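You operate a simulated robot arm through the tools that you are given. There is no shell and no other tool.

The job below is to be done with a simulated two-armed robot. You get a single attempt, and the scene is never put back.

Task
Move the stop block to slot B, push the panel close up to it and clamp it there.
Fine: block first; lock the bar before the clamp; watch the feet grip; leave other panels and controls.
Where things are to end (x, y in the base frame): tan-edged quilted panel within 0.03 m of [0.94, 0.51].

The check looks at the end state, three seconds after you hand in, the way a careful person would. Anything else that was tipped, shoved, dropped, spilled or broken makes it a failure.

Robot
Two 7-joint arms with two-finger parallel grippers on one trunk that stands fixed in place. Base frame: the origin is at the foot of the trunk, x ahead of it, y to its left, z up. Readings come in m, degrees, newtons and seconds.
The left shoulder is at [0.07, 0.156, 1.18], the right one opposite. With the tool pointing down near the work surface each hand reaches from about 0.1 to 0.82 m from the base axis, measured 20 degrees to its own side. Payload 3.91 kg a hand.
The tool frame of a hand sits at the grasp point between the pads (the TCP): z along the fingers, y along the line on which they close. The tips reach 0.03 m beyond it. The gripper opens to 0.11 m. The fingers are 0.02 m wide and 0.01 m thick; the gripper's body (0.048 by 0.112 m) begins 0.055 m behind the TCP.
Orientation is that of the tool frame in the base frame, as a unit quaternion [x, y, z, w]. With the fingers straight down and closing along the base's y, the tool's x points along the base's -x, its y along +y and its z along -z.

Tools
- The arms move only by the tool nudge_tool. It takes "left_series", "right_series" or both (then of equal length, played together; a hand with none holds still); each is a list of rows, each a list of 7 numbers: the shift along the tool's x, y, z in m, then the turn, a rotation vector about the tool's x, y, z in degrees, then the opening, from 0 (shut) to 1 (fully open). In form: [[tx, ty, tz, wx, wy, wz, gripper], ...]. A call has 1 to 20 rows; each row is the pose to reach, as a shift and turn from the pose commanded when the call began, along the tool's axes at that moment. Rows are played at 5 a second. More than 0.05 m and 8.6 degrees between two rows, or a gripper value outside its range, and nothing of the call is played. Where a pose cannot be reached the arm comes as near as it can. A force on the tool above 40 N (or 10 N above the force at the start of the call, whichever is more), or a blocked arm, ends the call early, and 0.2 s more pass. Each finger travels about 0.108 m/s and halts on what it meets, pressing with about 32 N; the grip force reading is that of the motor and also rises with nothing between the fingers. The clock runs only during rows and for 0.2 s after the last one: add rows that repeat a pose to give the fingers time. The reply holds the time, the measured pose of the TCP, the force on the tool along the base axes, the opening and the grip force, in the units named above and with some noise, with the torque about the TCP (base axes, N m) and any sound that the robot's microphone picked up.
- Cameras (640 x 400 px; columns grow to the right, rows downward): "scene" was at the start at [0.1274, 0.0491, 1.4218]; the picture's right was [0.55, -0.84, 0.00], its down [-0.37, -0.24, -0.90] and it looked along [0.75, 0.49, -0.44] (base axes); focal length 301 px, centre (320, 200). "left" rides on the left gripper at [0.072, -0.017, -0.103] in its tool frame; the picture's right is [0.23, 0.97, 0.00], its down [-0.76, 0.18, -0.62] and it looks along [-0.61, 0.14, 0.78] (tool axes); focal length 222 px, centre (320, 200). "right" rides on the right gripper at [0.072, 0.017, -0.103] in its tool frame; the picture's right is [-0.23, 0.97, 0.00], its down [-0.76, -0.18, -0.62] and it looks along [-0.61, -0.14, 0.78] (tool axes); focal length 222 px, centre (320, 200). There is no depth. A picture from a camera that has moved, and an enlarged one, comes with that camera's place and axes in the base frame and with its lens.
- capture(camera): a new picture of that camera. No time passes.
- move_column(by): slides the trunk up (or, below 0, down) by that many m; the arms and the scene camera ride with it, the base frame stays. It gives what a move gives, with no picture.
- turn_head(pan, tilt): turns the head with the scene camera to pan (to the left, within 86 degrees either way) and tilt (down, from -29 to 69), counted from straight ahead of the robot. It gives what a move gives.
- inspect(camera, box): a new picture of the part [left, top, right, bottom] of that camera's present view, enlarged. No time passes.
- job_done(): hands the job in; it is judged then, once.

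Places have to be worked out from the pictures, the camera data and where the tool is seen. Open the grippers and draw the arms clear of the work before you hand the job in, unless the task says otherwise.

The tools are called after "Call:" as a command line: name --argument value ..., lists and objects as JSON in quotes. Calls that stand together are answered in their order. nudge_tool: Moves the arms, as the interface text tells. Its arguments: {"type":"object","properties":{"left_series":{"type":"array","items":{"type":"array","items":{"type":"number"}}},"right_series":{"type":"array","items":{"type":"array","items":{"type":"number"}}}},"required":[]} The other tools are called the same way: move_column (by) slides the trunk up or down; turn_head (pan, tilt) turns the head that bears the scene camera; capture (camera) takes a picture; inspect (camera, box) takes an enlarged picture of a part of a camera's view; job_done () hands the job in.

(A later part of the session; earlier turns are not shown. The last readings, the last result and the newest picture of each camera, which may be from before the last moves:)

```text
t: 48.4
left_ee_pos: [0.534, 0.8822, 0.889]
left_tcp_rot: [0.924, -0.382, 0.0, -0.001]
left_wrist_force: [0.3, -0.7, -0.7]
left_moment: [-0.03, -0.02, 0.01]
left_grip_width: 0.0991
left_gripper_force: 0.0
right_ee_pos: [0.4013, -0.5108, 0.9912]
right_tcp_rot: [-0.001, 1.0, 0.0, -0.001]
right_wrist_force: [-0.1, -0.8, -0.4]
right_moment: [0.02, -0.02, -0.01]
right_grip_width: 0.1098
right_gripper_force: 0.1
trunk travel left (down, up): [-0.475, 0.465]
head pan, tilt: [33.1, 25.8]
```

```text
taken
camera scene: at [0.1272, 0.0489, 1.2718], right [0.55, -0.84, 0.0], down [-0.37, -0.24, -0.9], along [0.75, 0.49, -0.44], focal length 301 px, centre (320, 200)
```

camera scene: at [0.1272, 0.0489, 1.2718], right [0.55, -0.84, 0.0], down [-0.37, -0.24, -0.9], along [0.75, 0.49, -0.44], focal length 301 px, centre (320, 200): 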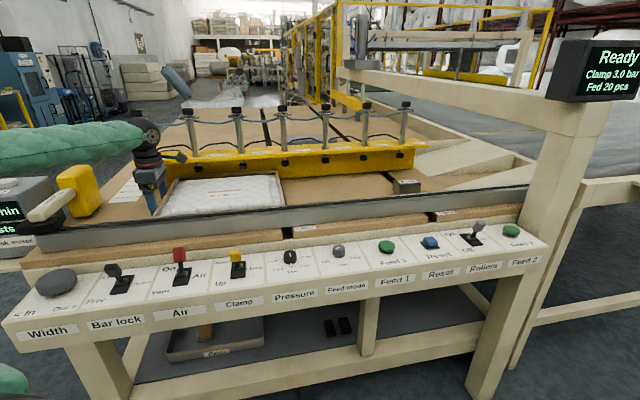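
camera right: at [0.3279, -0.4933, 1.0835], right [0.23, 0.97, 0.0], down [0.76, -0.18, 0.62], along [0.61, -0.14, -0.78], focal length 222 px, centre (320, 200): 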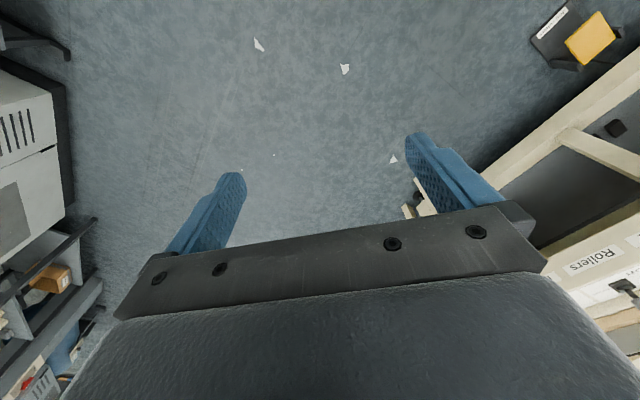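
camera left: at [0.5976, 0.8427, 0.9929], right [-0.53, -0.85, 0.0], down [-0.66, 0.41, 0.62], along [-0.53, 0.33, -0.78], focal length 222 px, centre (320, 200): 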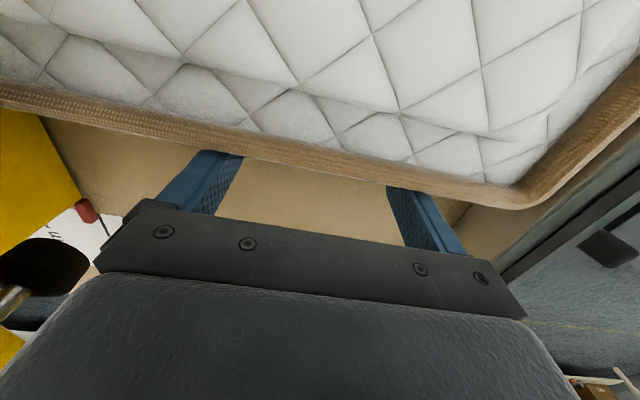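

The panel slides square with both fingers in contact and negligible force. I continue another 0.30 m at a moderate pace.

Call:
nudge_tool --left_series '[[0.015, 0, 0, 0, 0, 0, 0.9], [0.03, 0, 0, 0, 0, 0, 0.9], [0.045, 0, 0, 0, 0, 0, 0.9], [0.06, 0, 0, 0, 0, 0, 0.9], [0.075, 0, 0, 0, 0, 0, 0.9], [0.09, 0, 0, 0, 0, 0, 0.9], [0.105, 0, 0, 0, 0, 0, 0.9], [0.12, 0, 0, 0, 0, 0, 0.9], [0.135, 0, 0, 0, 0, 0, 0.9], [0.15, 0, 0, 0, 0, 0, 0.9], [0.165, 0, 0, 0, 0, 0, 0.9], [0.18, 0, 0, 0, 0, 0, 0.9], [0.195, 0, 0, 0, 0, 0, 0.9], [0.21, 0, 0, 0, 0, 0, 0.9], [0.225, 0, 0, 0, 0, 0, 0.9], [0.24, 0, 0, 0, 0, 0, 0.9], [0.255, 0, 0, 0, 0, 0, 0.9], [0.27, 0, 0, 0, 0, 0, 0.9], [0.285, 0, 0, 0, 0, 0, 0.9], [0.3, 0, 0, 0, 0, 0, 0.9]]'

Call:
capture --camera "left"

Call:
capture --camera "scene"

```text
t: 52.5
left_ee_pos: [0.7085, 0.7179, 0.9153]
left_tcp_rot: [0.931, -0.365, 0.005, -0.018]
left_wrist_force: [-0.5, 1.8, -2.3]
left_moment: [-0.18, 0.03, 0.02]
left_grip_width: 0.099
left_gripper_force: 0.1
right_ee_pos: [0.3896, -0.4958, 0.9945]
right_tcp_rot: [-0.008, 1.0, 0.006, 0.013]
right_wrist_force: [-2.1, -3.9, -0.2]
right_moment: [0.32, -0.26, 0.07]
right_grip_width: 0.11
right_gripper_force: 0.1
trunk travel left (down, up): [-0.475, 0.465]
head pan, tilt: [33.1, 25.8]
stopped in row 20 (left hand): the arm was blocked; the commanded pose is now the measured one
```

```text
taken
camera left: at [0.7698, 0.6789, 1.0185], right [-0.5, -0.87, -0.04], down [-0.69, 0.37, 0.62], along [-0.52, 0.33, -0.78], focal length 222 px, centre (320, 200)
```

left: 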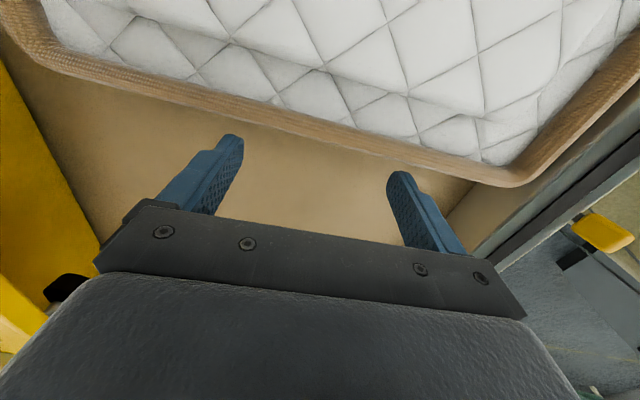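

```text
taken
camera scene: at [0.0316, 0.1338, 1.2733], right [0.75, -0.66, 0.01], down [-0.27, -0.32, -0.91], along [0.6, 0.68, -0.42], focal length 301 px, centre (320, 200)
```

scene: 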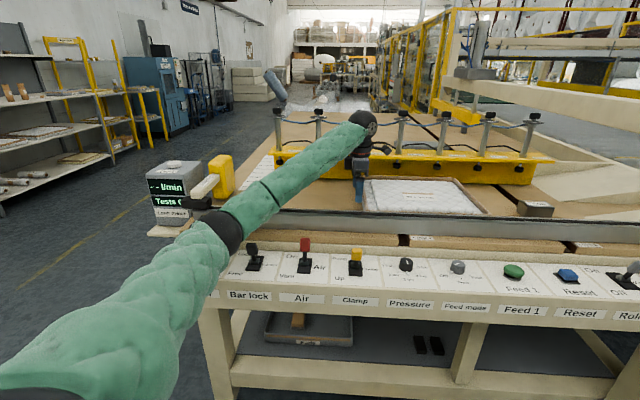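

The arm was blocked in the last row: the hand lifted to z=0.915 and even the head camera shifted, so the elbow or forearm probably met something. I look closely around the elbow, meter, pusher and levers before moving anything.

Call:
inspect --camera "scene" --box '[130, 130, 370, 290]'

Call:
inspect --camera "scene" --box '[330, 100, 570, 250]'

Call:
capture --camera "right"

```text
2.50 times, centred on (250, 210) of scene
camera zoom: at [0.0316, 0.1338, 1.2733], right [0.75, -0.66, 0.01], down [-0.27, -0.32, -0.91], along [0.6, 0.68, -0.42], focal length 752 px, centre (495, 175)
```

zoom: 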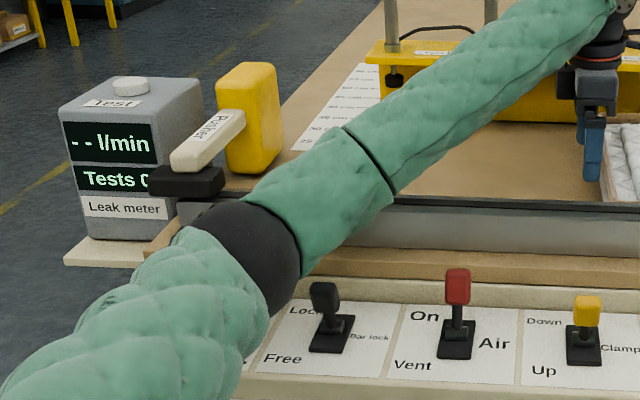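

```text
2.67 times, centred on (450, 175) of scene
camera zoom: at [0.0316, 0.1338, 1.2733], right [0.75, -0.66, 0.01], down [-0.27, -0.32, -0.91], along [0.6, 0.68, -0.42], focal length 802 px, centre (-27, 267)
```

zoom: 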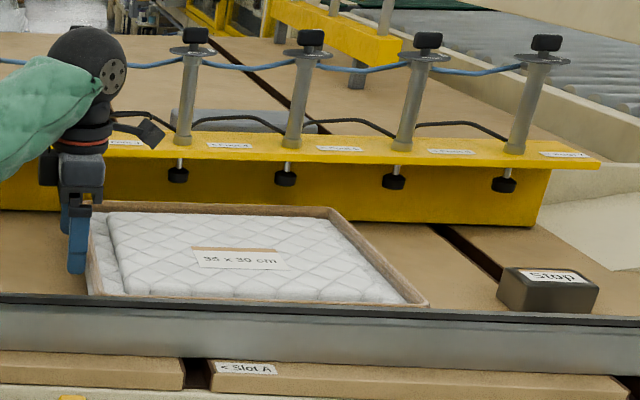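

```text
taken
camera right: at [0.3136, -0.482, 1.0953], right [0.21, 0.98, 0.02], down [0.75, -0.17, 0.64], along [0.63, -0.12, -0.77], focal length 222 px, centre (320, 200)
```

right: 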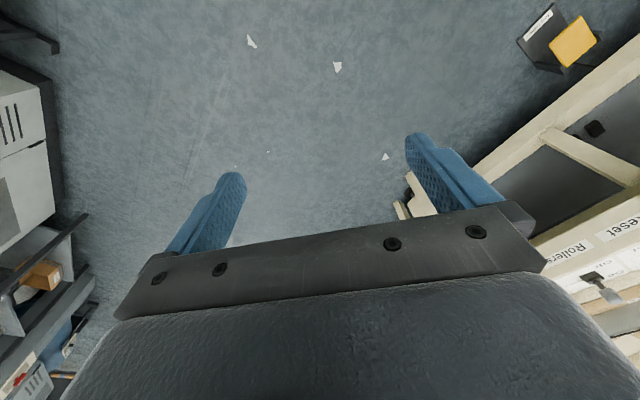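

The panel is square, the bar lock, air and clamp levers look unchanged, and the elbow has dropped low near the left end of the control panel. I hold still for a moment to see whether the body settles.

Call:
nudge_tool --left_series '[[0, 0, 0, 0, 0, 0, 0.9]]'

Call:
capture --camera "scene"

Call:
capture --camera "left"

```text
t: 53.1
left_ee_pos: [0.6868, 0.7156, 0.8948]
left_tcp_rot: [0.935, -0.354, 0.001, -0.003]
left_wrist_force: [-0.3, 1.0, 0.9]
left_moment: [-0.02, -0.02, 0.0]
left_grip_width: 0.099
left_gripper_force: 0.1
right_ee_pos: [0.4158, -0.4953, 0.9957]
right_tcp_rot: [-0.023, 1.0, 0.002, 0.008]
right_wrist_force: [-0.8, -0.4, 1.3]
right_moment: [0.0, -0.14, 0.01]
right_grip_width: 0.1102
right_gripper_force: 0.0
trunk travel left (down, up): [-0.475, 0.465]
head pan, tilt: [33.1, 25.8]
stopped in row 1 (left hand): the arm was blocked; the commanded pose is now the measured one
```

```text
taken
camera scene: at [0.0603, 0.0979, 1.2725], right [0.71, -0.71, 0.0], down [-0.3, -0.3, -0.9], along [0.64, 0.64, -0.43], focal length 301 px, centre (320, 200)
```

scene: 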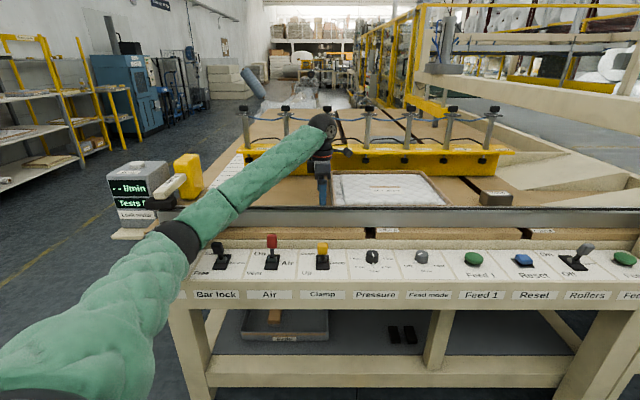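

```text
taken
camera left: at [0.7502, 0.6802, 0.9986], right [-0.47, -0.88, -0.01], down [-0.69, 0.37, 0.62], along [-0.55, 0.3, -0.78], focal length 222 px, centre (320, 200)
```

left: 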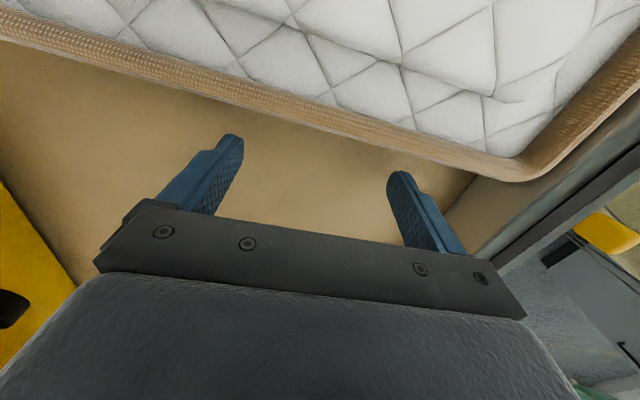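

The elbow is pressing down near the left end of the control panel and the reaction is twisting the body. I raise the trunk straight up to lift the elbow off; the hand has free space above it.

Call:
move_column --by 0.12

Call:
capture --camera "scene"

Call:
capture --camera "left"

```text
t: 54.6
left_ee_pos: [0.6814, 0.7262, 1.0012]
left_tcp_rot: [0.936, -0.351, -0.005, 0.002]
left_wrist_force: [0.1, 0.9, 0.0]
left_moment: [-0.01, 0.01, 0.02]
left_grip_width: 0.099
left_gripper_force: 0.0
right_ee_pos: [0.4239, -0.4837, 1.1143]
right_tcp_rot: [-0.03, 1.0, 0.001, 0.003]
right_wrist_force: [0.2, -0.1, 0.7]
right_moment: [-0.02, 0.02, -0.01]
right_grip_width: 0.11
right_gripper_force: 0.1
trunk travel left (down, up): [-0.595, 0.345]
head pan, tilt: [33.1, 25.8]
```

```text
taken
camera scene: at [0.0743, 0.1064, 1.3917], right [0.7, -0.71, 0.0], down [-0.31, -0.31, -0.9], along [0.64, 0.63, -0.44], focal length 301 px, centre (320, 200)
```

scene: 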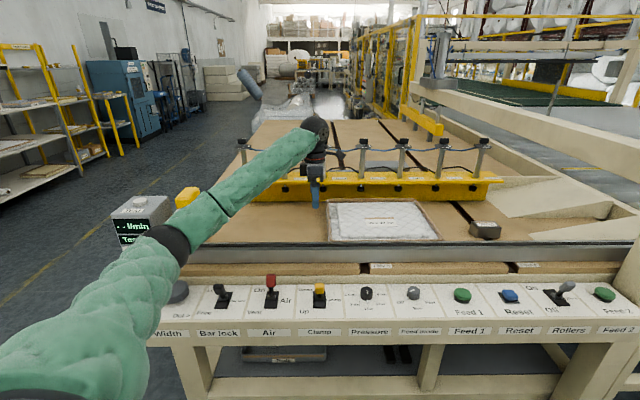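

```text
taken
camera left: at [0.7469, 0.6923, 1.1036], right [-0.47, -0.88, 0.01], down [-0.68, 0.37, 0.63], along [-0.56, 0.29, -0.78], focal length 222 px, centre (320, 200)
```

left: 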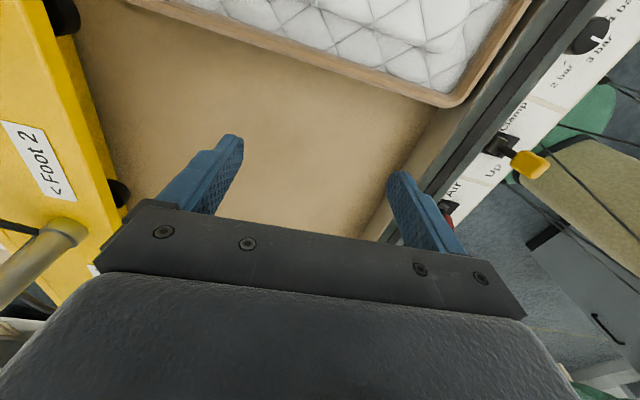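

The elbow has come up and the wrist force is nil, but the head camera still reads displaced and rotated by about 11°. I hold still for a second to see whether the body is still moving.

Call:
nudge_tool --left_series '[[0, 0, 0, 0, 0, 0, 0.9], [0, 0, 0, 0, 0, 0, 0.9], [0, 0, 0, 0, 0, 0, 0.9], [0, 0, 0, 0, 0, 0, 0.9]]'

Call:
capture --camera "scene"

```text
t: 55.6
left_ee_pos: [0.6814, 0.726, 1.0016]
left_tcp_rot: [0.936, -0.352, -0.006, 0.002]
left_wrist_force: [-0.3, -0.7, 0.2]
left_moment: [0.0, 0.01, 0.02]
left_grip_width: 0.0993
left_gripper_force: 0.0
right_ee_pos: [0.4248, -0.4846, 1.1139]
right_tcp_rot: [-0.031, 1.0, 0.001, 0.003]
right_wrist_force: [-0.7, -0.1, -0.6]
right_moment: [0.03, -0.05, -0.01]
right_grip_width: 0.1099
right_gripper_force: 0.1
trunk travel left (down, up): [-0.595, 0.345]
head pan, tilt: [33.1, 25.8]
```

```text
taken
camera scene: at [0.0745, 0.1062, 1.3918], right [0.7, -0.71, 0.0], down [-0.31, -0.31, -0.9], along [0.64, 0.63, -0.44], focal length 301 px, centre (320, 200)
```

scene: 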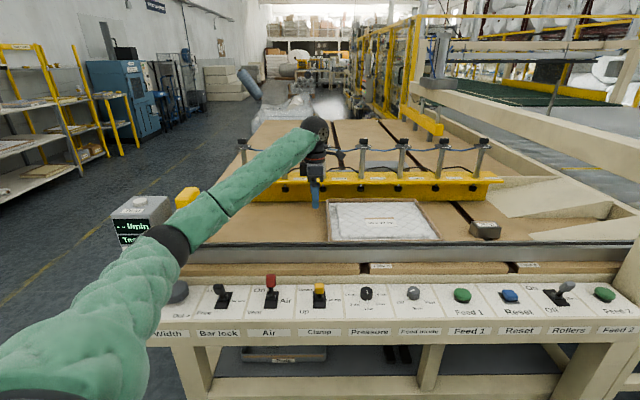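

The body is now steady but rotated about 11° and shifted a few cm; the table items look undisturbed. I raise the trunk a further 0.18 m so the elbow can't reach the control panel during the rest of the push, then re-check everything.

Call:
move_column --by 0.18

Call:
capture --camera "scene"

Call:
capture --camera "left"

```text
t: 57.6
left_ee_pos: [0.6812, 0.7263, 1.1804]
left_tcp_rot: [0.936, -0.351, -0.005, 0.001]
left_wrist_force: [0.6, -0.3, 0.2]
left_moment: [0.01, 0.01, -0.02]
left_grip_width: 0.0992
left_gripper_force: 0.1
right_ee_pos: [0.4249, -0.4824, 1.2927]
right_tcp_rot: [-0.031, 1.0, 0.002, 0.003]
right_wrist_force: [0.0, -0.3, -1.1]
right_moment: [0.0, -0.05, 0.02]
right_grip_width: 0.1101
right_gripper_force: 0.0
trunk travel left (down, up): [-0.775, 0.165]
head pan, tilt: [33.1, 25.8]
```

```text
taken
camera scene: at [0.0746, 0.1062, 1.5717], right [0.7, -0.71, 0.0], down [-0.31, -0.31, -0.9], along [0.64, 0.63, -0.44], focal length 301 px, centre (320, 200)
```

scene: 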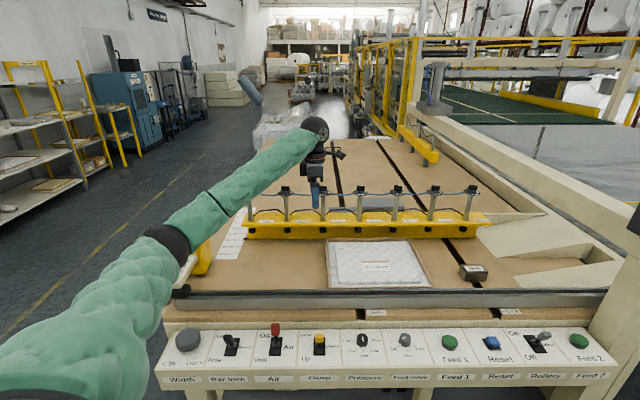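

```text
taken
camera left: at [0.7471, 0.6923, 1.2837], right [-0.47, -0.88, 0.01], down [-0.68, 0.37, 0.63], along [-0.56, 0.29, -0.78], focal length 222 px, centre (320, 200)
```

left: 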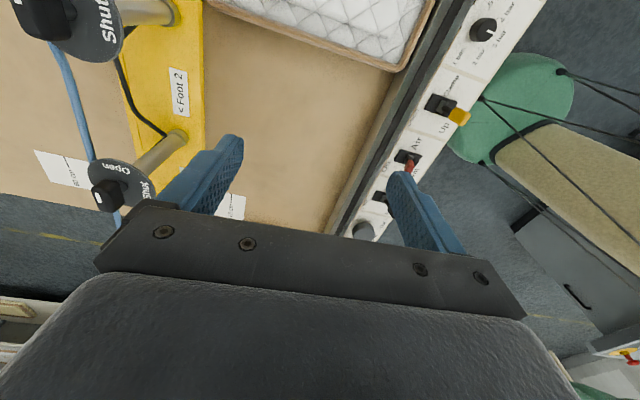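

From this higher viewpoint I zoom on the pointer and scale, the width knob and levers, the pusher and meter, and the panel with the block.

Call:
inspect --camera "scene" --box '[200, 180, 340, 290]'

Call:
inspect --camera "scene" --box '[310, 220, 530, 330]'

Call:
inspect --camera "scene" --box '[140, 300, 380, 400]'

Call:
inspect --camera "left" --box '[20, 90, 260, 240]'

```text
3.64 times, centred on (270, 235) of scene
camera zoom: at [0.0746, 0.1062, 1.5717], right [0.7, -0.71, 0.0], down [-0.31, -0.31, -0.9], along [0.64, 0.63, -0.44], focal length 1094 px, centre (502, 73)
```

zoom: 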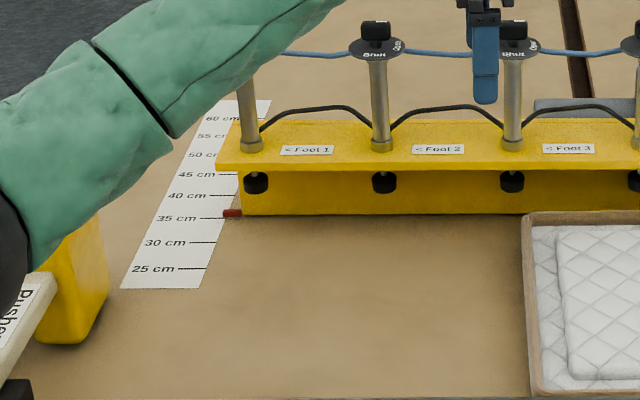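

```text
2.91 times, centred on (420, 275) of scene
camera zoom: at [0.0746, 0.1062, 1.5717], right [0.7, -0.71, 0.0], down [-0.31, -0.31, -0.9], along [0.64, 0.63, -0.44], focal length 876 px, centre (29, -18)
```

zoom: 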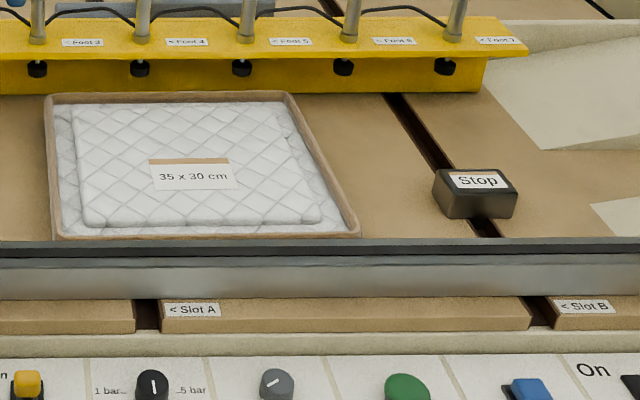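

```text
2.67 times, centred on (260, 350) of scene
camera zoom: at [0.0746, 0.1062, 1.5717], right [0.7, -0.71, 0.0], down [-0.31, -0.31, -0.9], along [0.64, 0.63, -0.44], focal length 802 px, centre (480, -200)
```

zoom: 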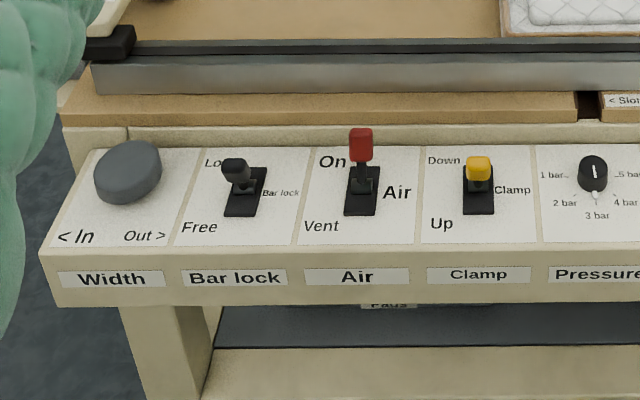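

```text
2.67 times, centred on (140, 165) of left
camera zoom: at [0.7471, 0.6923, 1.2837], right [-0.47, -0.88, 0.01], down [-0.68, 0.37, 0.63], along [-0.56, 0.29, -0.78], focal length 592 px, centre (800, 293)
```

zoom: 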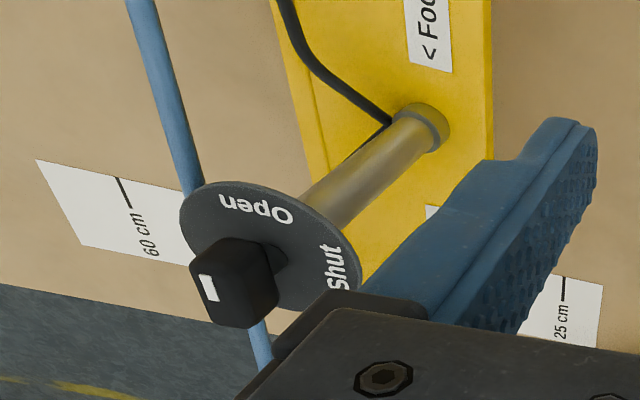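

The elbow seems to have turned the Width knob: the red pointer now reads about 36 cm instead of about 31, so the feet would miss the panel rim. I'll restore that later. First I finish the push, with the trunk high; I correct the 4° yaw and descend part way, watching the elbow.

Call:
nudge_tool --left_series '[[0, 0, 0.04, 0, 0, 1, 0.9], [0, 0, 0.08, 0, 0, 2, 0.9], [0, 0, 0.12, 0, 0, 3, 0.9], [0, 0, 0.16, 0, 0, 3.9, 0.9], [0, 0, 0.16, 0, 0, 3.9, 0.9]]'

Call:
capture --camera "scene"

Call:
capture --camera "left"

```text
t: 58.8
left_ee_pos: [0.6804, 0.7259, 1.023]
left_tcp_rot: [0.924, -0.382, -0.005, 0.001]
left_wrist_force: [0.3, 0.0, 0.3]
left_moment: [0.03, -0.02, 0.0]
left_grip_width: 0.099
left_gripper_force: 0.1
right_ee_pos: [0.4244, -0.4847, 1.2923]
right_tcp_rot: [-0.03, 1.0, 0.001, 0.004]
right_wrist_force: [-0.4, 0.6, 0.2]
right_moment: [0.04, -0.02, 0.02]
right_grip_width: 0.1103
right_gripper_force: 0.0
trunk travel left (down, up): [-0.775, 0.165]
head pan, tilt: [33.1, 25.8]
```

```text
taken
camera scene: at [0.0738, 0.1058, 1.5719], right [0.7, -0.71, 0.0], down [-0.31, -0.3, -0.9], along [0.64, 0.63, -0.44], focal length 301 px, centre (320, 200)
```

scene: 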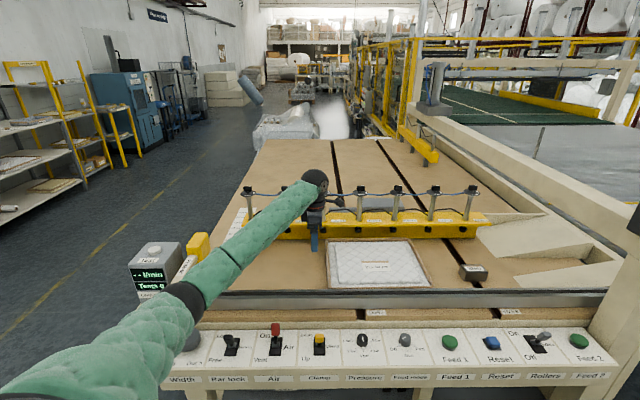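

```text
taken
camera left: at [0.7436, 0.6878, 1.1252], right [-0.53, -0.85, 0.01], down [-0.66, 0.41, 0.63], along [-0.54, 0.33, -0.78], focal length 222 px, centre (320, 200)
```

left: 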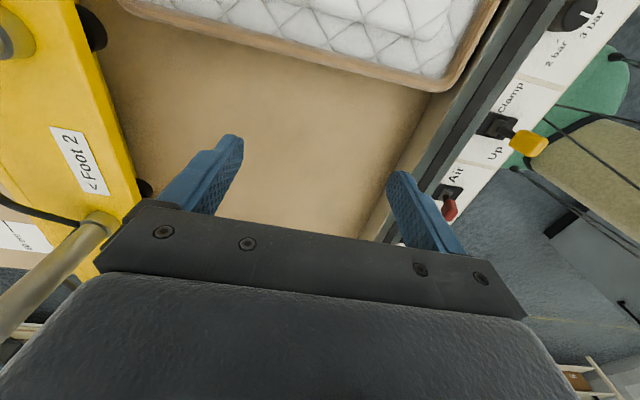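

The elbow is swung below the shoulder–wrist line in this posture and would come near the Width knob again if the hand went lower. Raising the trunk to its top keeps the elbow above z≈1.06 even in the worst case, so I do that before descending.

Call:
move_column --by 0.16

Call:
nudge_tool --left_series '[[0, 0, 0.04, 0, 0, 0, 0.9], [0, 0, 0.08, 0, 0, 0, 0.9], [0, 0, 0.12, 0, 0, 0, 0.9], [0, 0, 0.16, 0, 0, 0, 0.9], [0, 0, 0.2, 0, 0, 0, 0.9], [0, 0, 0.2, 0, 0, 0, 0.9]]'

Call:
capture --camera "scene"

Call:
capture --camera "left"

```text
t: 60.6
left_ee_pos: [0.6801, 0.7266, 1.182]
left_tcp_rot: [0.924, -0.382, -0.005, 0.004]
left_wrist_force: [-0.8, -0.7, 0.5]
left_moment: [0.02, -0.01, -0.02]
left_grip_width: 0.0988
left_gripper_force: 0.0
right_ee_pos: [0.4234, -0.4837, 1.4524]
right_tcp_rot: [-0.03, 1.0, 0.002, 0.004]
right_wrist_force: [0.5, 0.3, -0.6]
right_moment: [-0.01, 0.01, -0.02]
right_grip_width: 0.1101
right_gripper_force: 0.0
trunk travel left (down, up): [-0.935, 0.005]
head pan, tilt: [33.1, 25.8]
```

```text
t: 62.0
left_ee_pos: [0.6794, 0.726, 0.9805]
left_tcp_rot: [0.924, -0.382, -0.004, 0.003]
left_wrist_force: [0.1, -0.2, -0.6]
left_moment: [0.02, -0.01, 0.0]
left_grip_width: 0.0992
left_gripper_force: 0.1
right_ee_pos: [0.424, -0.4834, 1.4518]
right_tcp_rot: [-0.03, 1.0, 0.0, 0.004]
right_wrist_force: [0.6, -0.4, -0.3]
right_moment: [0.0, 0.03, 0.01]
right_grip_width: 0.1097
right_gripper_force: 0.1
trunk travel left (down, up): [-0.935, 0.005]
head pan, tilt: [33.1, 25.8]
```

```text
taken
camera scene: at [0.074, 0.1061, 1.7319], right [0.7, -0.71, 0.0], down [-0.31, -0.31, -0.9], along [0.64, 0.63, -0.44], focal length 301 px, centre (320, 200)
```

scene: 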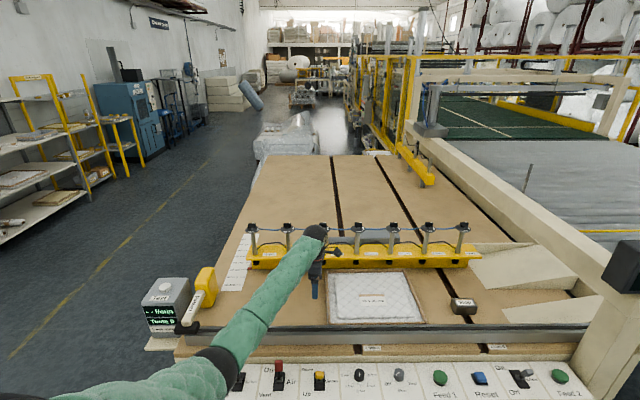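

```text
taken
camera left: at [0.743, 0.6875, 1.0844], right [-0.53, -0.85, 0.01], down [-0.66, 0.41, 0.63], along [-0.54, 0.33, -0.78], focal length 222 px, centre (320, 200)
```

left: 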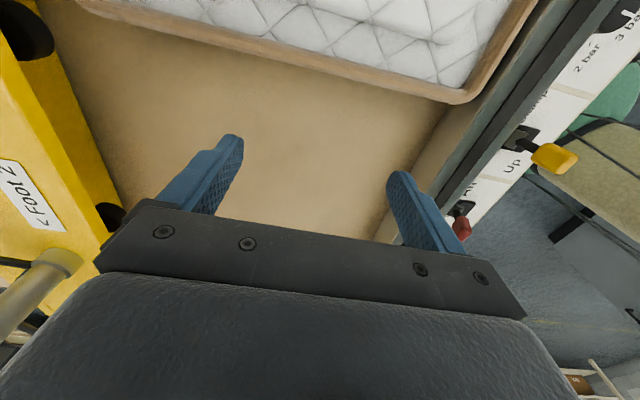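

The elbow is now at about z 1.11, well clear. I lower the last 9 cm behind the panel's trailing edge (e1≈0.017), then push slowly 0.08 m and re-check.

Call:
nudge_tool --left_series '[[0, 0, 0.03, 0, 0, 0, 0.9], [0, 0, 0.06, 0, 0, 0, 0.9], [0, 0, 0.09, 0, 0, 0, 0.9], [0, 0, 0.091, 0, 0, 0, 0.9]]'

Call:
capture --camera "scene"

Call:
capture --camera "left"

```text
t: 63.0
left_ee_pos: [0.6781, 0.7265, 0.8901]
left_tcp_rot: [0.924, -0.382, -0.005, 0.002]
left_wrist_force: [-0.6, -0.2, -0.2]
left_moment: [0.03, 0.03, 0.02]
left_grip_width: 0.0993
left_gripper_force: 0.1
right_ee_pos: [0.424, -0.4825, 1.4534]
right_tcp_rot: [-0.03, 1.0, 0.001, 0.003]
right_wrist_force: [0.1, -0.9, -0.6]
right_moment: [0.01, 0.02, -0.01]
right_grip_width: 0.1098
right_gripper_force: 0.0
trunk travel left (down, up): [-0.935, 0.005]
head pan, tilt: [33.1, 25.8]
```

```text
taken
camera scene: at [0.0747, 0.1059, 1.7319], right [0.7, -0.71, 0.0], down [-0.31, -0.3, -0.9], along [0.64, 0.63, -0.44], focal length 301 px, centre (320, 200)
```

scene: 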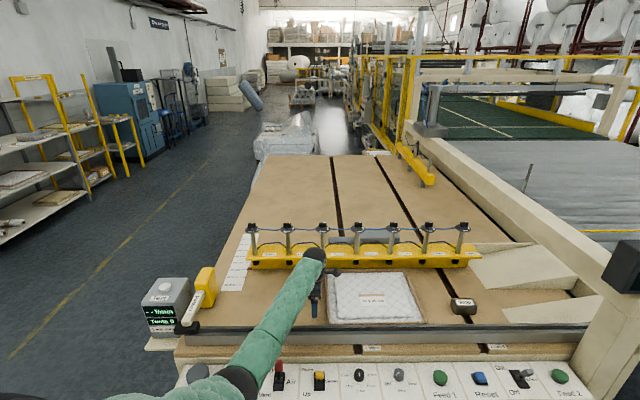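

```text
taken
camera left: at [0.7417, 0.6887, 0.9931], right [-0.53, -0.85, 0.01], down [-0.66, 0.41, 0.63], along [-0.54, 0.33, -0.78], focal length 222 px, centre (320, 200)
```

left: 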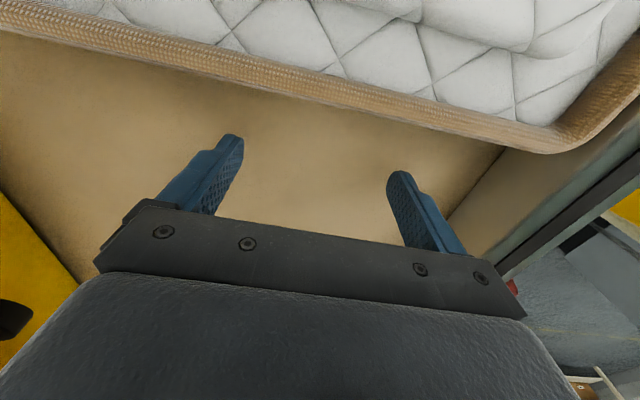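

Elbow stays near z 1.08 and the fingers are 4 cm behind the trailing edge. I push 0.13 m in small steps, stopping short of the block.

Call:
nudge_tool --left_series '[[0.01, 0, 0, 0, 0, 0, 0.9], [0.02, 0, 0, 0, 0, 0, 0.9], [0.03, 0, 0, 0, 0, 0, 0.9], [0.04, 0, 0, 0, 0, 0, 0.9], [0.05, 0, 0, 0, 0, 0, 0.9], [0.06, 0, 0, 0, 0, 0, 0.9], [0.07, 0, 0, 0, 0, 0, 0.9], [0.08, 0, 0, 0, 0, 0, 0.9], [0.09, 0, 0, 0, 0, 0, 0.9]]'

Call:
capture --camera "scene"

Call:
capture --camera "left"

```text
t: 65.0
left_ee_pos: [0.7409, 0.6607, 0.8914]
left_tcp_rot: [0.924, -0.383, -0.005, 0.002]
left_wrist_force: [-0.5, 0.0, -0.1]
left_moment: [0.01, 0.0, 0.01]
left_grip_width: 0.099
left_gripper_force: 0.0
right_ee_pos: [0.4244, -0.4835, 1.4516]
right_tcp_rot: [-0.029, 1.0, 0.0, 0.003]
right_wrist_force: [0.7, -0.3, -0.4]
right_moment: [-0.01, 0.0, -0.01]
right_grip_width: 0.1103
right_gripper_force: 0.0
trunk travel left (down, up): [-0.935, 0.005]
head pan, tilt: [33.1, 25.8]
```

```text
taken
camera scene: at [0.0748, 0.1056, 1.7318], right [0.7, -0.71, 0.0], down [-0.31, -0.3, -0.9], along [0.64, 0.63, -0.44], focal length 301 px, centre (320, 200)
```

scene: 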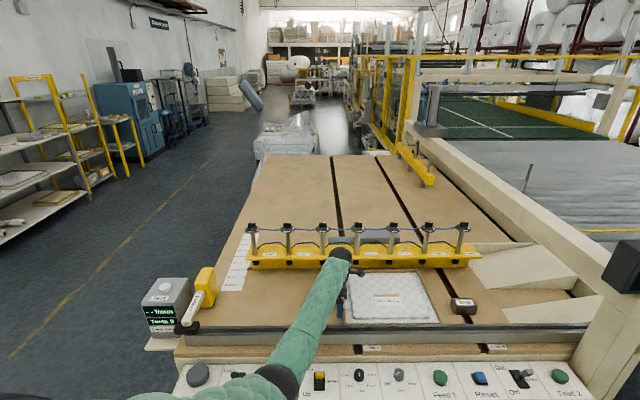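

```text
taken
camera left: at [0.8047, 0.6232, 0.9937], right [-0.53, -0.85, 0.01], down [-0.66, 0.41, 0.63], along [-0.54, 0.33, -0.78], focal length 222 px, centre (320, 200)
```

left: 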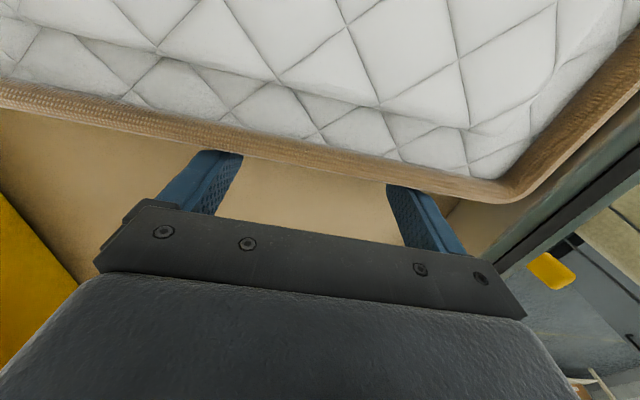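

The panel follows squarely (trailing edge e1≈0.067) and the elbow is clear. I push another 0.05 m and then measure the gap to the block.

Call:
nudge_tool --left_series '[[0.01, 0, 0, 0, 0, 0, 0.9], [0.02, 0, 0, 0, 0, 0, 0.9], [0.03, 0, 0, 0, 0, 0, 0.9], [0.04, 0, 0, 0, 0, 0, 0.9], [0.05, 0, 0, 0, 0, 0, 0.9], [0.05, 0, 0, 0, 0, 0, 0.9]]'

Call:
inspect --camera "scene" --box '[320, 250, 500, 350]'

Call:
capture --camera "left"

```text
t: 66.4
left_ee_pos: [0.7764, 0.6271, 0.8907]
left_tcp_rot: [0.924, -0.383, -0.005, 0.002]
left_wrist_force: [-1.4, 0.3, 0.1]
left_moment: [0.02, -0.01, 0.0]
left_grip_width: 0.0992
left_gripper_force: 0.1
right_ee_pos: [0.4247, -0.4834, 1.4539]
right_tcp_rot: [-0.03, 1.0, 0.001, 0.004]
right_wrist_force: [-0.1, 0.3, -0.9]
right_moment: [0.0, -0.01, 0.0]
right_grip_width: 0.1099
right_gripper_force: 0.1
trunk travel left (down, up): [-0.935, 0.005]
head pan, tilt: [33.1, 25.8]
```

```text
3.56 times, centred on (410, 300) of scene
camera zoom: at [0.0743, 0.1063, 1.7319], right [0.7, -0.71, 0.0], down [-0.31, -0.31, -0.9], along [0.64, 0.63, -0.44], focal length 1070 px, centre (0, -156)
```

zoom: 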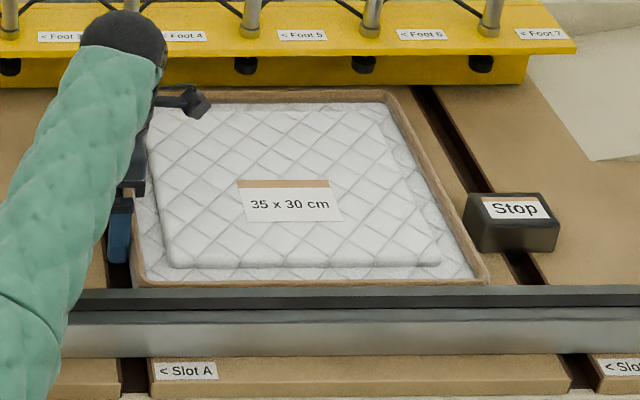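

```text
taken
camera left: at [0.8409, 0.5886, 0.9935], right [-0.53, -0.85, 0.01], down [-0.66, 0.41, 0.63], along [-0.54, 0.33, -0.78], focal length 222 px, centre (320, 200)
```

left: 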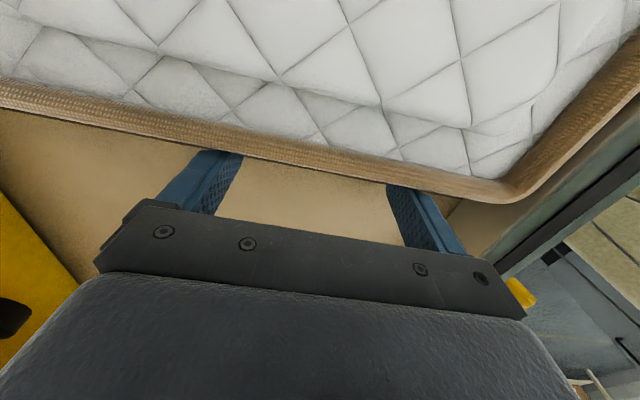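

The gap to the block is about 13 mm and the panel is square. I push another 11 mm very slowly.

Call:
nudge_tool --left_series '[[0.003, 0, 0, 0, 0, 0, 0.9], [0.006, 0, 0, 0, 0, 0, 0.9], [0.009, 0, 0, 0, 0, 0, 0.9], [0.011, 0, 0, 0, 0, 0, 0.9], [0.011, 0, 0, 0, 0, 0, 0.9]]'

Call:
inspect --camera "scene" --box '[400, 260, 500, 330]'

```text
t: 67.6
left_ee_pos: [0.7837, 0.6186, 0.8894]
left_tcp_rot: [0.924, -0.383, -0.005, 0.002]
left_wrist_force: [-0.4, -0.6, 0.1]
left_moment: [-0.06, -0.02, 0.0]
left_grip_width: 0.0991
left_gripper_force: 0.1
right_ee_pos: [0.4243, -0.4841, 1.4532]
right_tcp_rot: [-0.031, 1.0, 0.001, 0.003]
right_wrist_force: [-0.4, -0.7, 0.2]
right_moment: [0.02, 0.02, 0.02]
right_grip_width: 0.1097
right_gripper_force: 0.1
trunk travel left (down, up): [-0.935, 0.005]
head pan, tilt: [33.1, 25.8]
```

```text
5.71 times, centred on (450, 295) of scene
camera zoom: at [0.0746, 0.1061, 1.7318], right [0.7, -0.71, 0.0], down [-0.31, -0.31, -0.9], along [0.64, 0.63, -0.44], focal length 1720 px, centre (-423, -343)
```

zoom: 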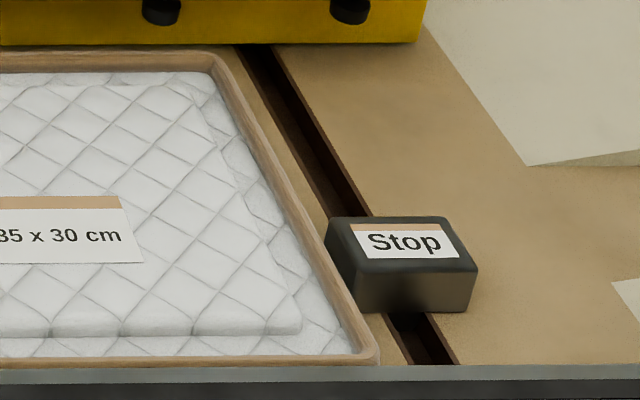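

I zoom closer on the gap between panel rim and block face.

Call:
inspect --camera "scene" --box '[445, 290, 485, 325]'

```text
11.43 times, centred on (465, 308) of scene
camera zoom: at [0.0746, 0.1061, 1.7318], right [0.7, -0.71, 0.0], down [-0.31, -0.31, -0.9], along [0.64, 0.63, -0.44], focal length 3439 px, centre (-1337, -1029)
```

zoom: 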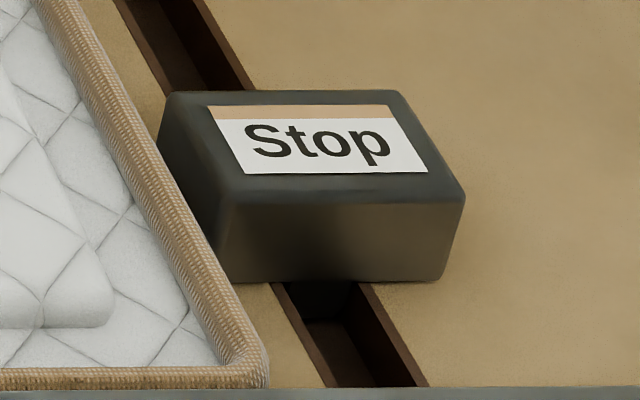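

The remaining gap is roughly 8 mm. I push another 7 mm in 2 mm steps to bring the panel close up without shoving the block.

Call:
nudge_tool --left_series '[[0.002, 0, 0, 0, 0, 0, 0.9], [0.004, 0, 0, 0, 0, 0, 0.9], [0.006, 0, 0, 0, 0, 0, 0.9], [0.007, 0, 0, 0, 0, 0, 0.9], [0.007, 0, 0, 0, 0, 0, 0.9]]'

Call:
inspect --camera "scene" --box '[445, 290, 485, 325]'

Call:
inspect --camera "scene" --box '[320, 250, 500, 350]'

```text
t: 68.8
left_ee_pos: [0.7894, 0.6147, 0.8902]
left_tcp_rot: [0.924, -0.383, -0.005, 0.002]
left_wrist_force: [0.2, 0.1, -0.1]
left_moment: [0.0, -0.03, 0.03]
left_grip_width: 0.0989
left_gripper_force: 0.0
right_ee_pos: [0.4246, -0.4841, 1.4535]
right_tcp_rot: [-0.031, 1.0, 0.0, 0.003]
right_wrist_force: [-0.7, 0.2, 1.0]
right_moment: [0.02, 0.01, -0.01]
right_grip_width: 0.11
right_gripper_force: 0.1
trunk travel left (down, up): [-0.935, 0.005]
head pan, tilt: [33.1, 25.8]
```

```text
11.43 times, centred on (465, 308) of scene
camera zoom: at [0.0746, 0.106, 1.7319], right [0.7, -0.71, 0.0], down [-0.31, -0.3, -0.9], along [0.64, 0.63, -0.44], focal length 3439 px, centre (-1337, -1029)
```

zoom: 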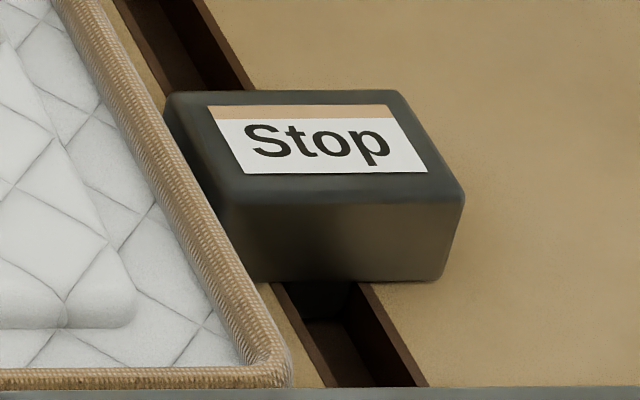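

```text
3.56 times, centred on (410, 300) of scene
camera zoom: at [0.0746, 0.106, 1.7319], right [0.7, -0.71, 0.0], down [-0.31, -0.3, -0.9], along [0.64, 0.63, -0.44], focal length 1070 px, centre (0, -156)
```

zoom: 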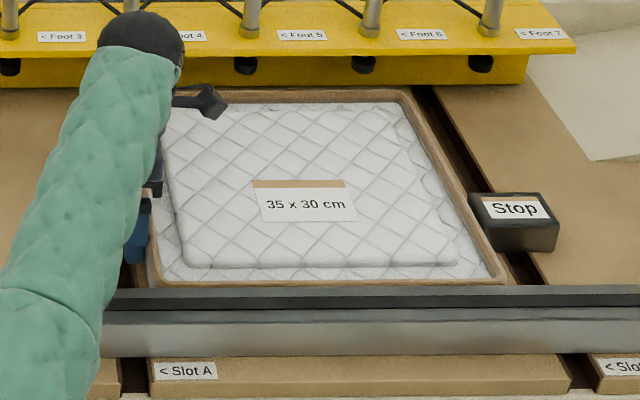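

The panel now sits about 1–2 mm from the block, square to the fence, with its centre at about e1 0.31 (target 0.304). I back the fingers off 3 cm and raise the hand.

Call:
nudge_tool --left_series '[[-0.015, 0, 0, 0, 0, 0, 0.9], [-0.03, 0, 0, 0, 0, 0, 0.9], [-0.03, 0, -0.04, 0, 0, 0, 0.9], [-0.03, 0, -0.08, 0, 0, 0, 0.9], [-0.03, 0, -0.12, 0, 0, 0, 0.9], [-0.03, 0, -0.16, 0, 0, 0, 0.9], [-0.03, 0, -0.2, 0, 0, 0, 0.9], [-0.03, 0, -0.2, 0, 0, 0, 0.9]]'

Call:
turn_head --pan 36 --tilt 42

Call:
capture --camera "scene"

Call:
capture --camera "left"

```text
t: 70.6
left_ee_pos: [0.7702, 0.6376, 1.0888]
left_tcp_rot: [0.924, -0.383, -0.005, 0.003]
left_wrist_force: [-0.2, 0.1, 0.4]
left_moment: [0.0, 0.01, -0.02]
left_grip_width: 0.0988
left_gripper_force: 0.1
right_ee_pos: [0.4255, -0.4841, 1.4525]
right_tcp_rot: [-0.031, 1.0, 0.0, 0.004]
right_wrist_force: [-0.1, -0.5, 0.4]
right_moment: [0.01, 0.02, 0.01]
right_grip_width: 0.1098
right_gripper_force: 0.0
trunk travel left (down, up): [-0.935, 0.005]
head pan, tilt: [33.1, 25.8]
```

```text
t: 71.4
left_ee_pos: [0.7704, 0.6365, 1.0898]
left_tcp_rot: [0.924, -0.383, -0.005, 0.002]
left_wrist_force: [-0.3, -0.2, -0.3]
left_moment: [0.02, -0.02, 0.0]
left_grip_width: 0.0991
left_gripper_force: 0.1
right_ee_pos: [0.4244, -0.4842, 1.4533]
right_tcp_rot: [-0.031, 1.0, 0.001, 0.003]
right_wrist_force: [-0.4, 0.5, 0.1]
right_moment: [0.01, 0.01, 0.0]
right_grip_width: 0.1102
right_gripper_force: 0.1
trunk travel left (down, up): [-0.935, 0.005]
head pan, tilt: [36.0, 42.0]
```

```text
taken
camera scene: at [0.0658, 0.103, 1.707], right [0.73, -0.68, 0.0], down [-0.45, -0.49, -0.74], along [0.5, 0.55, -0.67], focal length 301 px, centre (320, 200)
```

scene: 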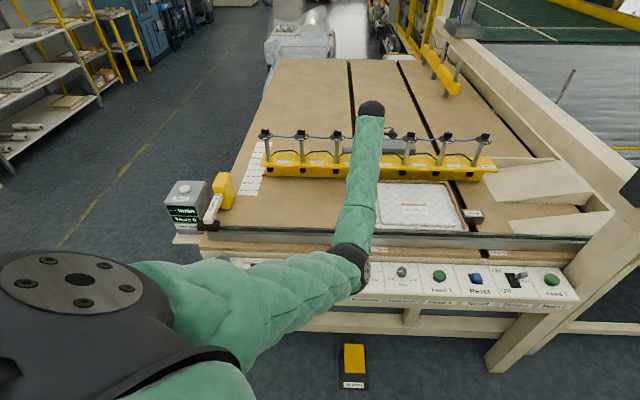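

```text
taken
camera left: at [0.8346, 0.5979, 1.1922], right [-0.53, -0.85, 0.01], down [-0.66, 0.41, 0.63], along [-0.54, 0.33, -0.78], focal length 222 px, centre (320, 200)
```

left: 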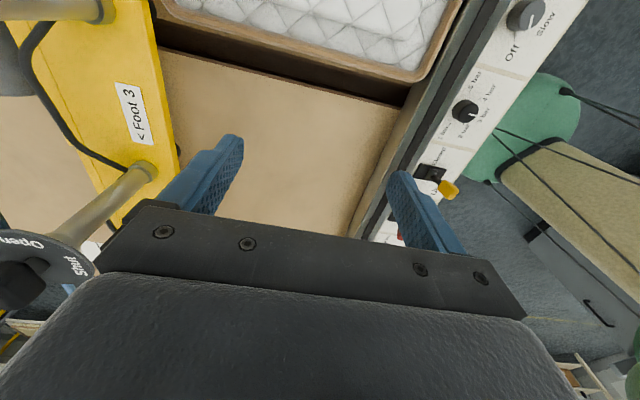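

The panel is in place and the hand is clear. Next I restore the bar width the elbow disturbed: the knob is near [0.24, 0.81], with the control surface at z≈0.80. I move the hand toward it at z≈1.09 in two legs, watching the elbow.

Call:
nudge_tool --left_series '[[-0.0354, 0.018, 0, 0, 0, 0, 0.9], [-0.0707, 0.036, 0, 0, 0, 0, 0.9], [-0.1061, 0.054, 0, 0, 0, 0, 0.9], [-0.1414, 0.072, 0, 0, 0, 0, 0.9], [-0.1768, 0.09, 0, 0, 0, 0, 0.9], [-0.2121, 0.108, 0, 0, 0, 0, 0.9], [-0.2475, 0.126, 0, 0, 0, 0, 0.9], [-0.2475, 0.126, 0, 0, 0, 0, 0.9]]'

Call:
capture --camera "scene"

```text
t: 73.2
left_ee_pos: [0.5059, 0.7203, 1.0928]
left_tcp_rot: [0.924, -0.383, -0.006, 0.003]
left_wrist_force: [1.5, 0.3, -0.8]
left_moment: [-0.03, 0.06, 0.01]
left_grip_width: 0.0992
left_gripper_force: 0.0
right_ee_pos: [0.4242, -0.484, 1.4538]
right_tcp_rot: [-0.03, 1.0, 0.001, 0.004]
right_wrist_force: [-0.9, 0.9, -0.1]
right_moment: [-0.01, -0.04, 0.02]
right_grip_width: 0.1101
right_gripper_force: 0.0
trunk travel left (down, up): [-0.935, 0.005]
head pan, tilt: [36.0, 42.0]
```

```text
taken
camera scene: at [0.0661, 0.1029, 1.7069], right [0.73, -0.68, 0.0], down [-0.45, -0.49, -0.74], along [0.5, 0.55, -0.67], focal length 301 px, centre (320, 200)
```

scene: 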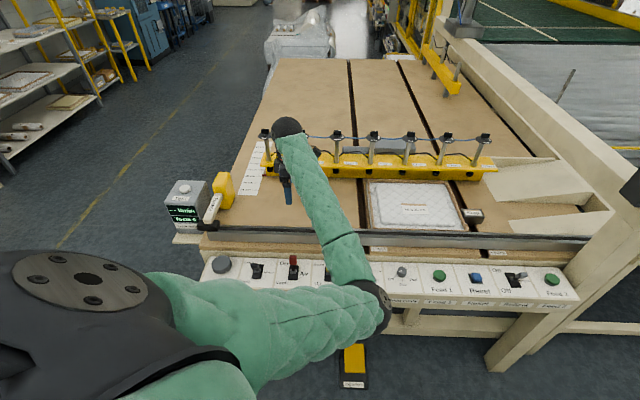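

The elbow now sits in front of the control panel, clear of everything. I continue to above the Width knob.

Call:
nudge_tool --left_series '[[-0.0354, 0.018, 0, 0, 0, 0, 0.9], [-0.0707, 0.036, 0, 0, 0, 0, 0.9], [-0.1061, 0.054, 0, 0, 0, 0, 0.9], [-0.1414, 0.072, 0, 0, 0, 0, 0.9], [-0.1768, 0.09, 0, 0, 0, 0, 0.9], [-0.2121, 0.108, 0, 0, 0, 0, 0.9], [-0.2475, 0.126, 0, 0, 0, 0, 0.9], [-0.2475, 0.126, 0, 0, 0, 0, 0.9]]'

Call:
capture --camera "scene"

Call:
capture --camera "left"

```text
t: 75.0
left_ee_pos: [0.2428, 0.8071, 1.096]
left_tcp_rot: [0.924, -0.383, -0.004, 0.003]
left_wrist_force: [0.7, -0.7, 0.3]
left_moment: [0.01, 0.05, 0.0]
left_grip_width: 0.0989
left_gripper_force: 0.0
right_ee_pos: [0.4248, -0.4845, 1.4523]
right_tcp_rot: [-0.03, 1.0, 0.001, 0.003]
right_wrist_force: [-0.2, -0.3, 0.5]
right_moment: [0.01, 0.03, 0.01]
right_grip_width: 0.1102
right_gripper_force: 0.0
trunk travel left (down, up): [-0.935, 0.005]
head pan, tilt: [36.0, 42.0]
```

```text
taken
camera scene: at [0.0661, 0.1024, 1.7069], right [0.74, -0.68, 0.0], down [-0.45, -0.49, -0.74], along [0.5, 0.55, -0.67], focal length 301 px, centre (320, 200)
```

scene: 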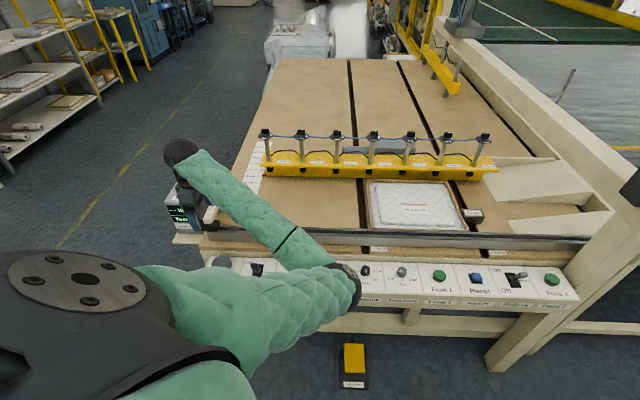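

```text
taken
camera left: at [0.3062, 0.7679, 1.1991], right [-0.53, -0.85, 0.01], down [-0.66, 0.41, 0.63], along [-0.54, 0.33, -0.78], focal length 222 px, centre (320, 200)
```

left: 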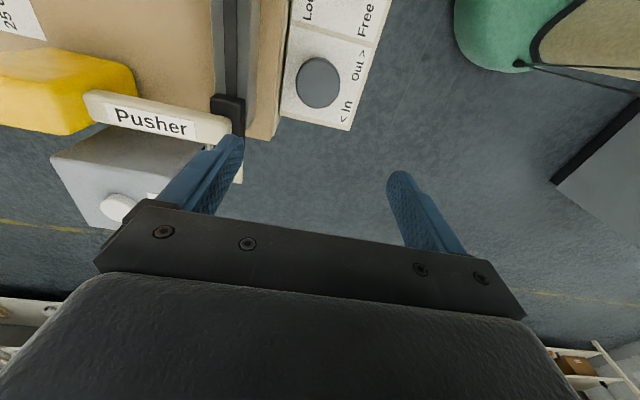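

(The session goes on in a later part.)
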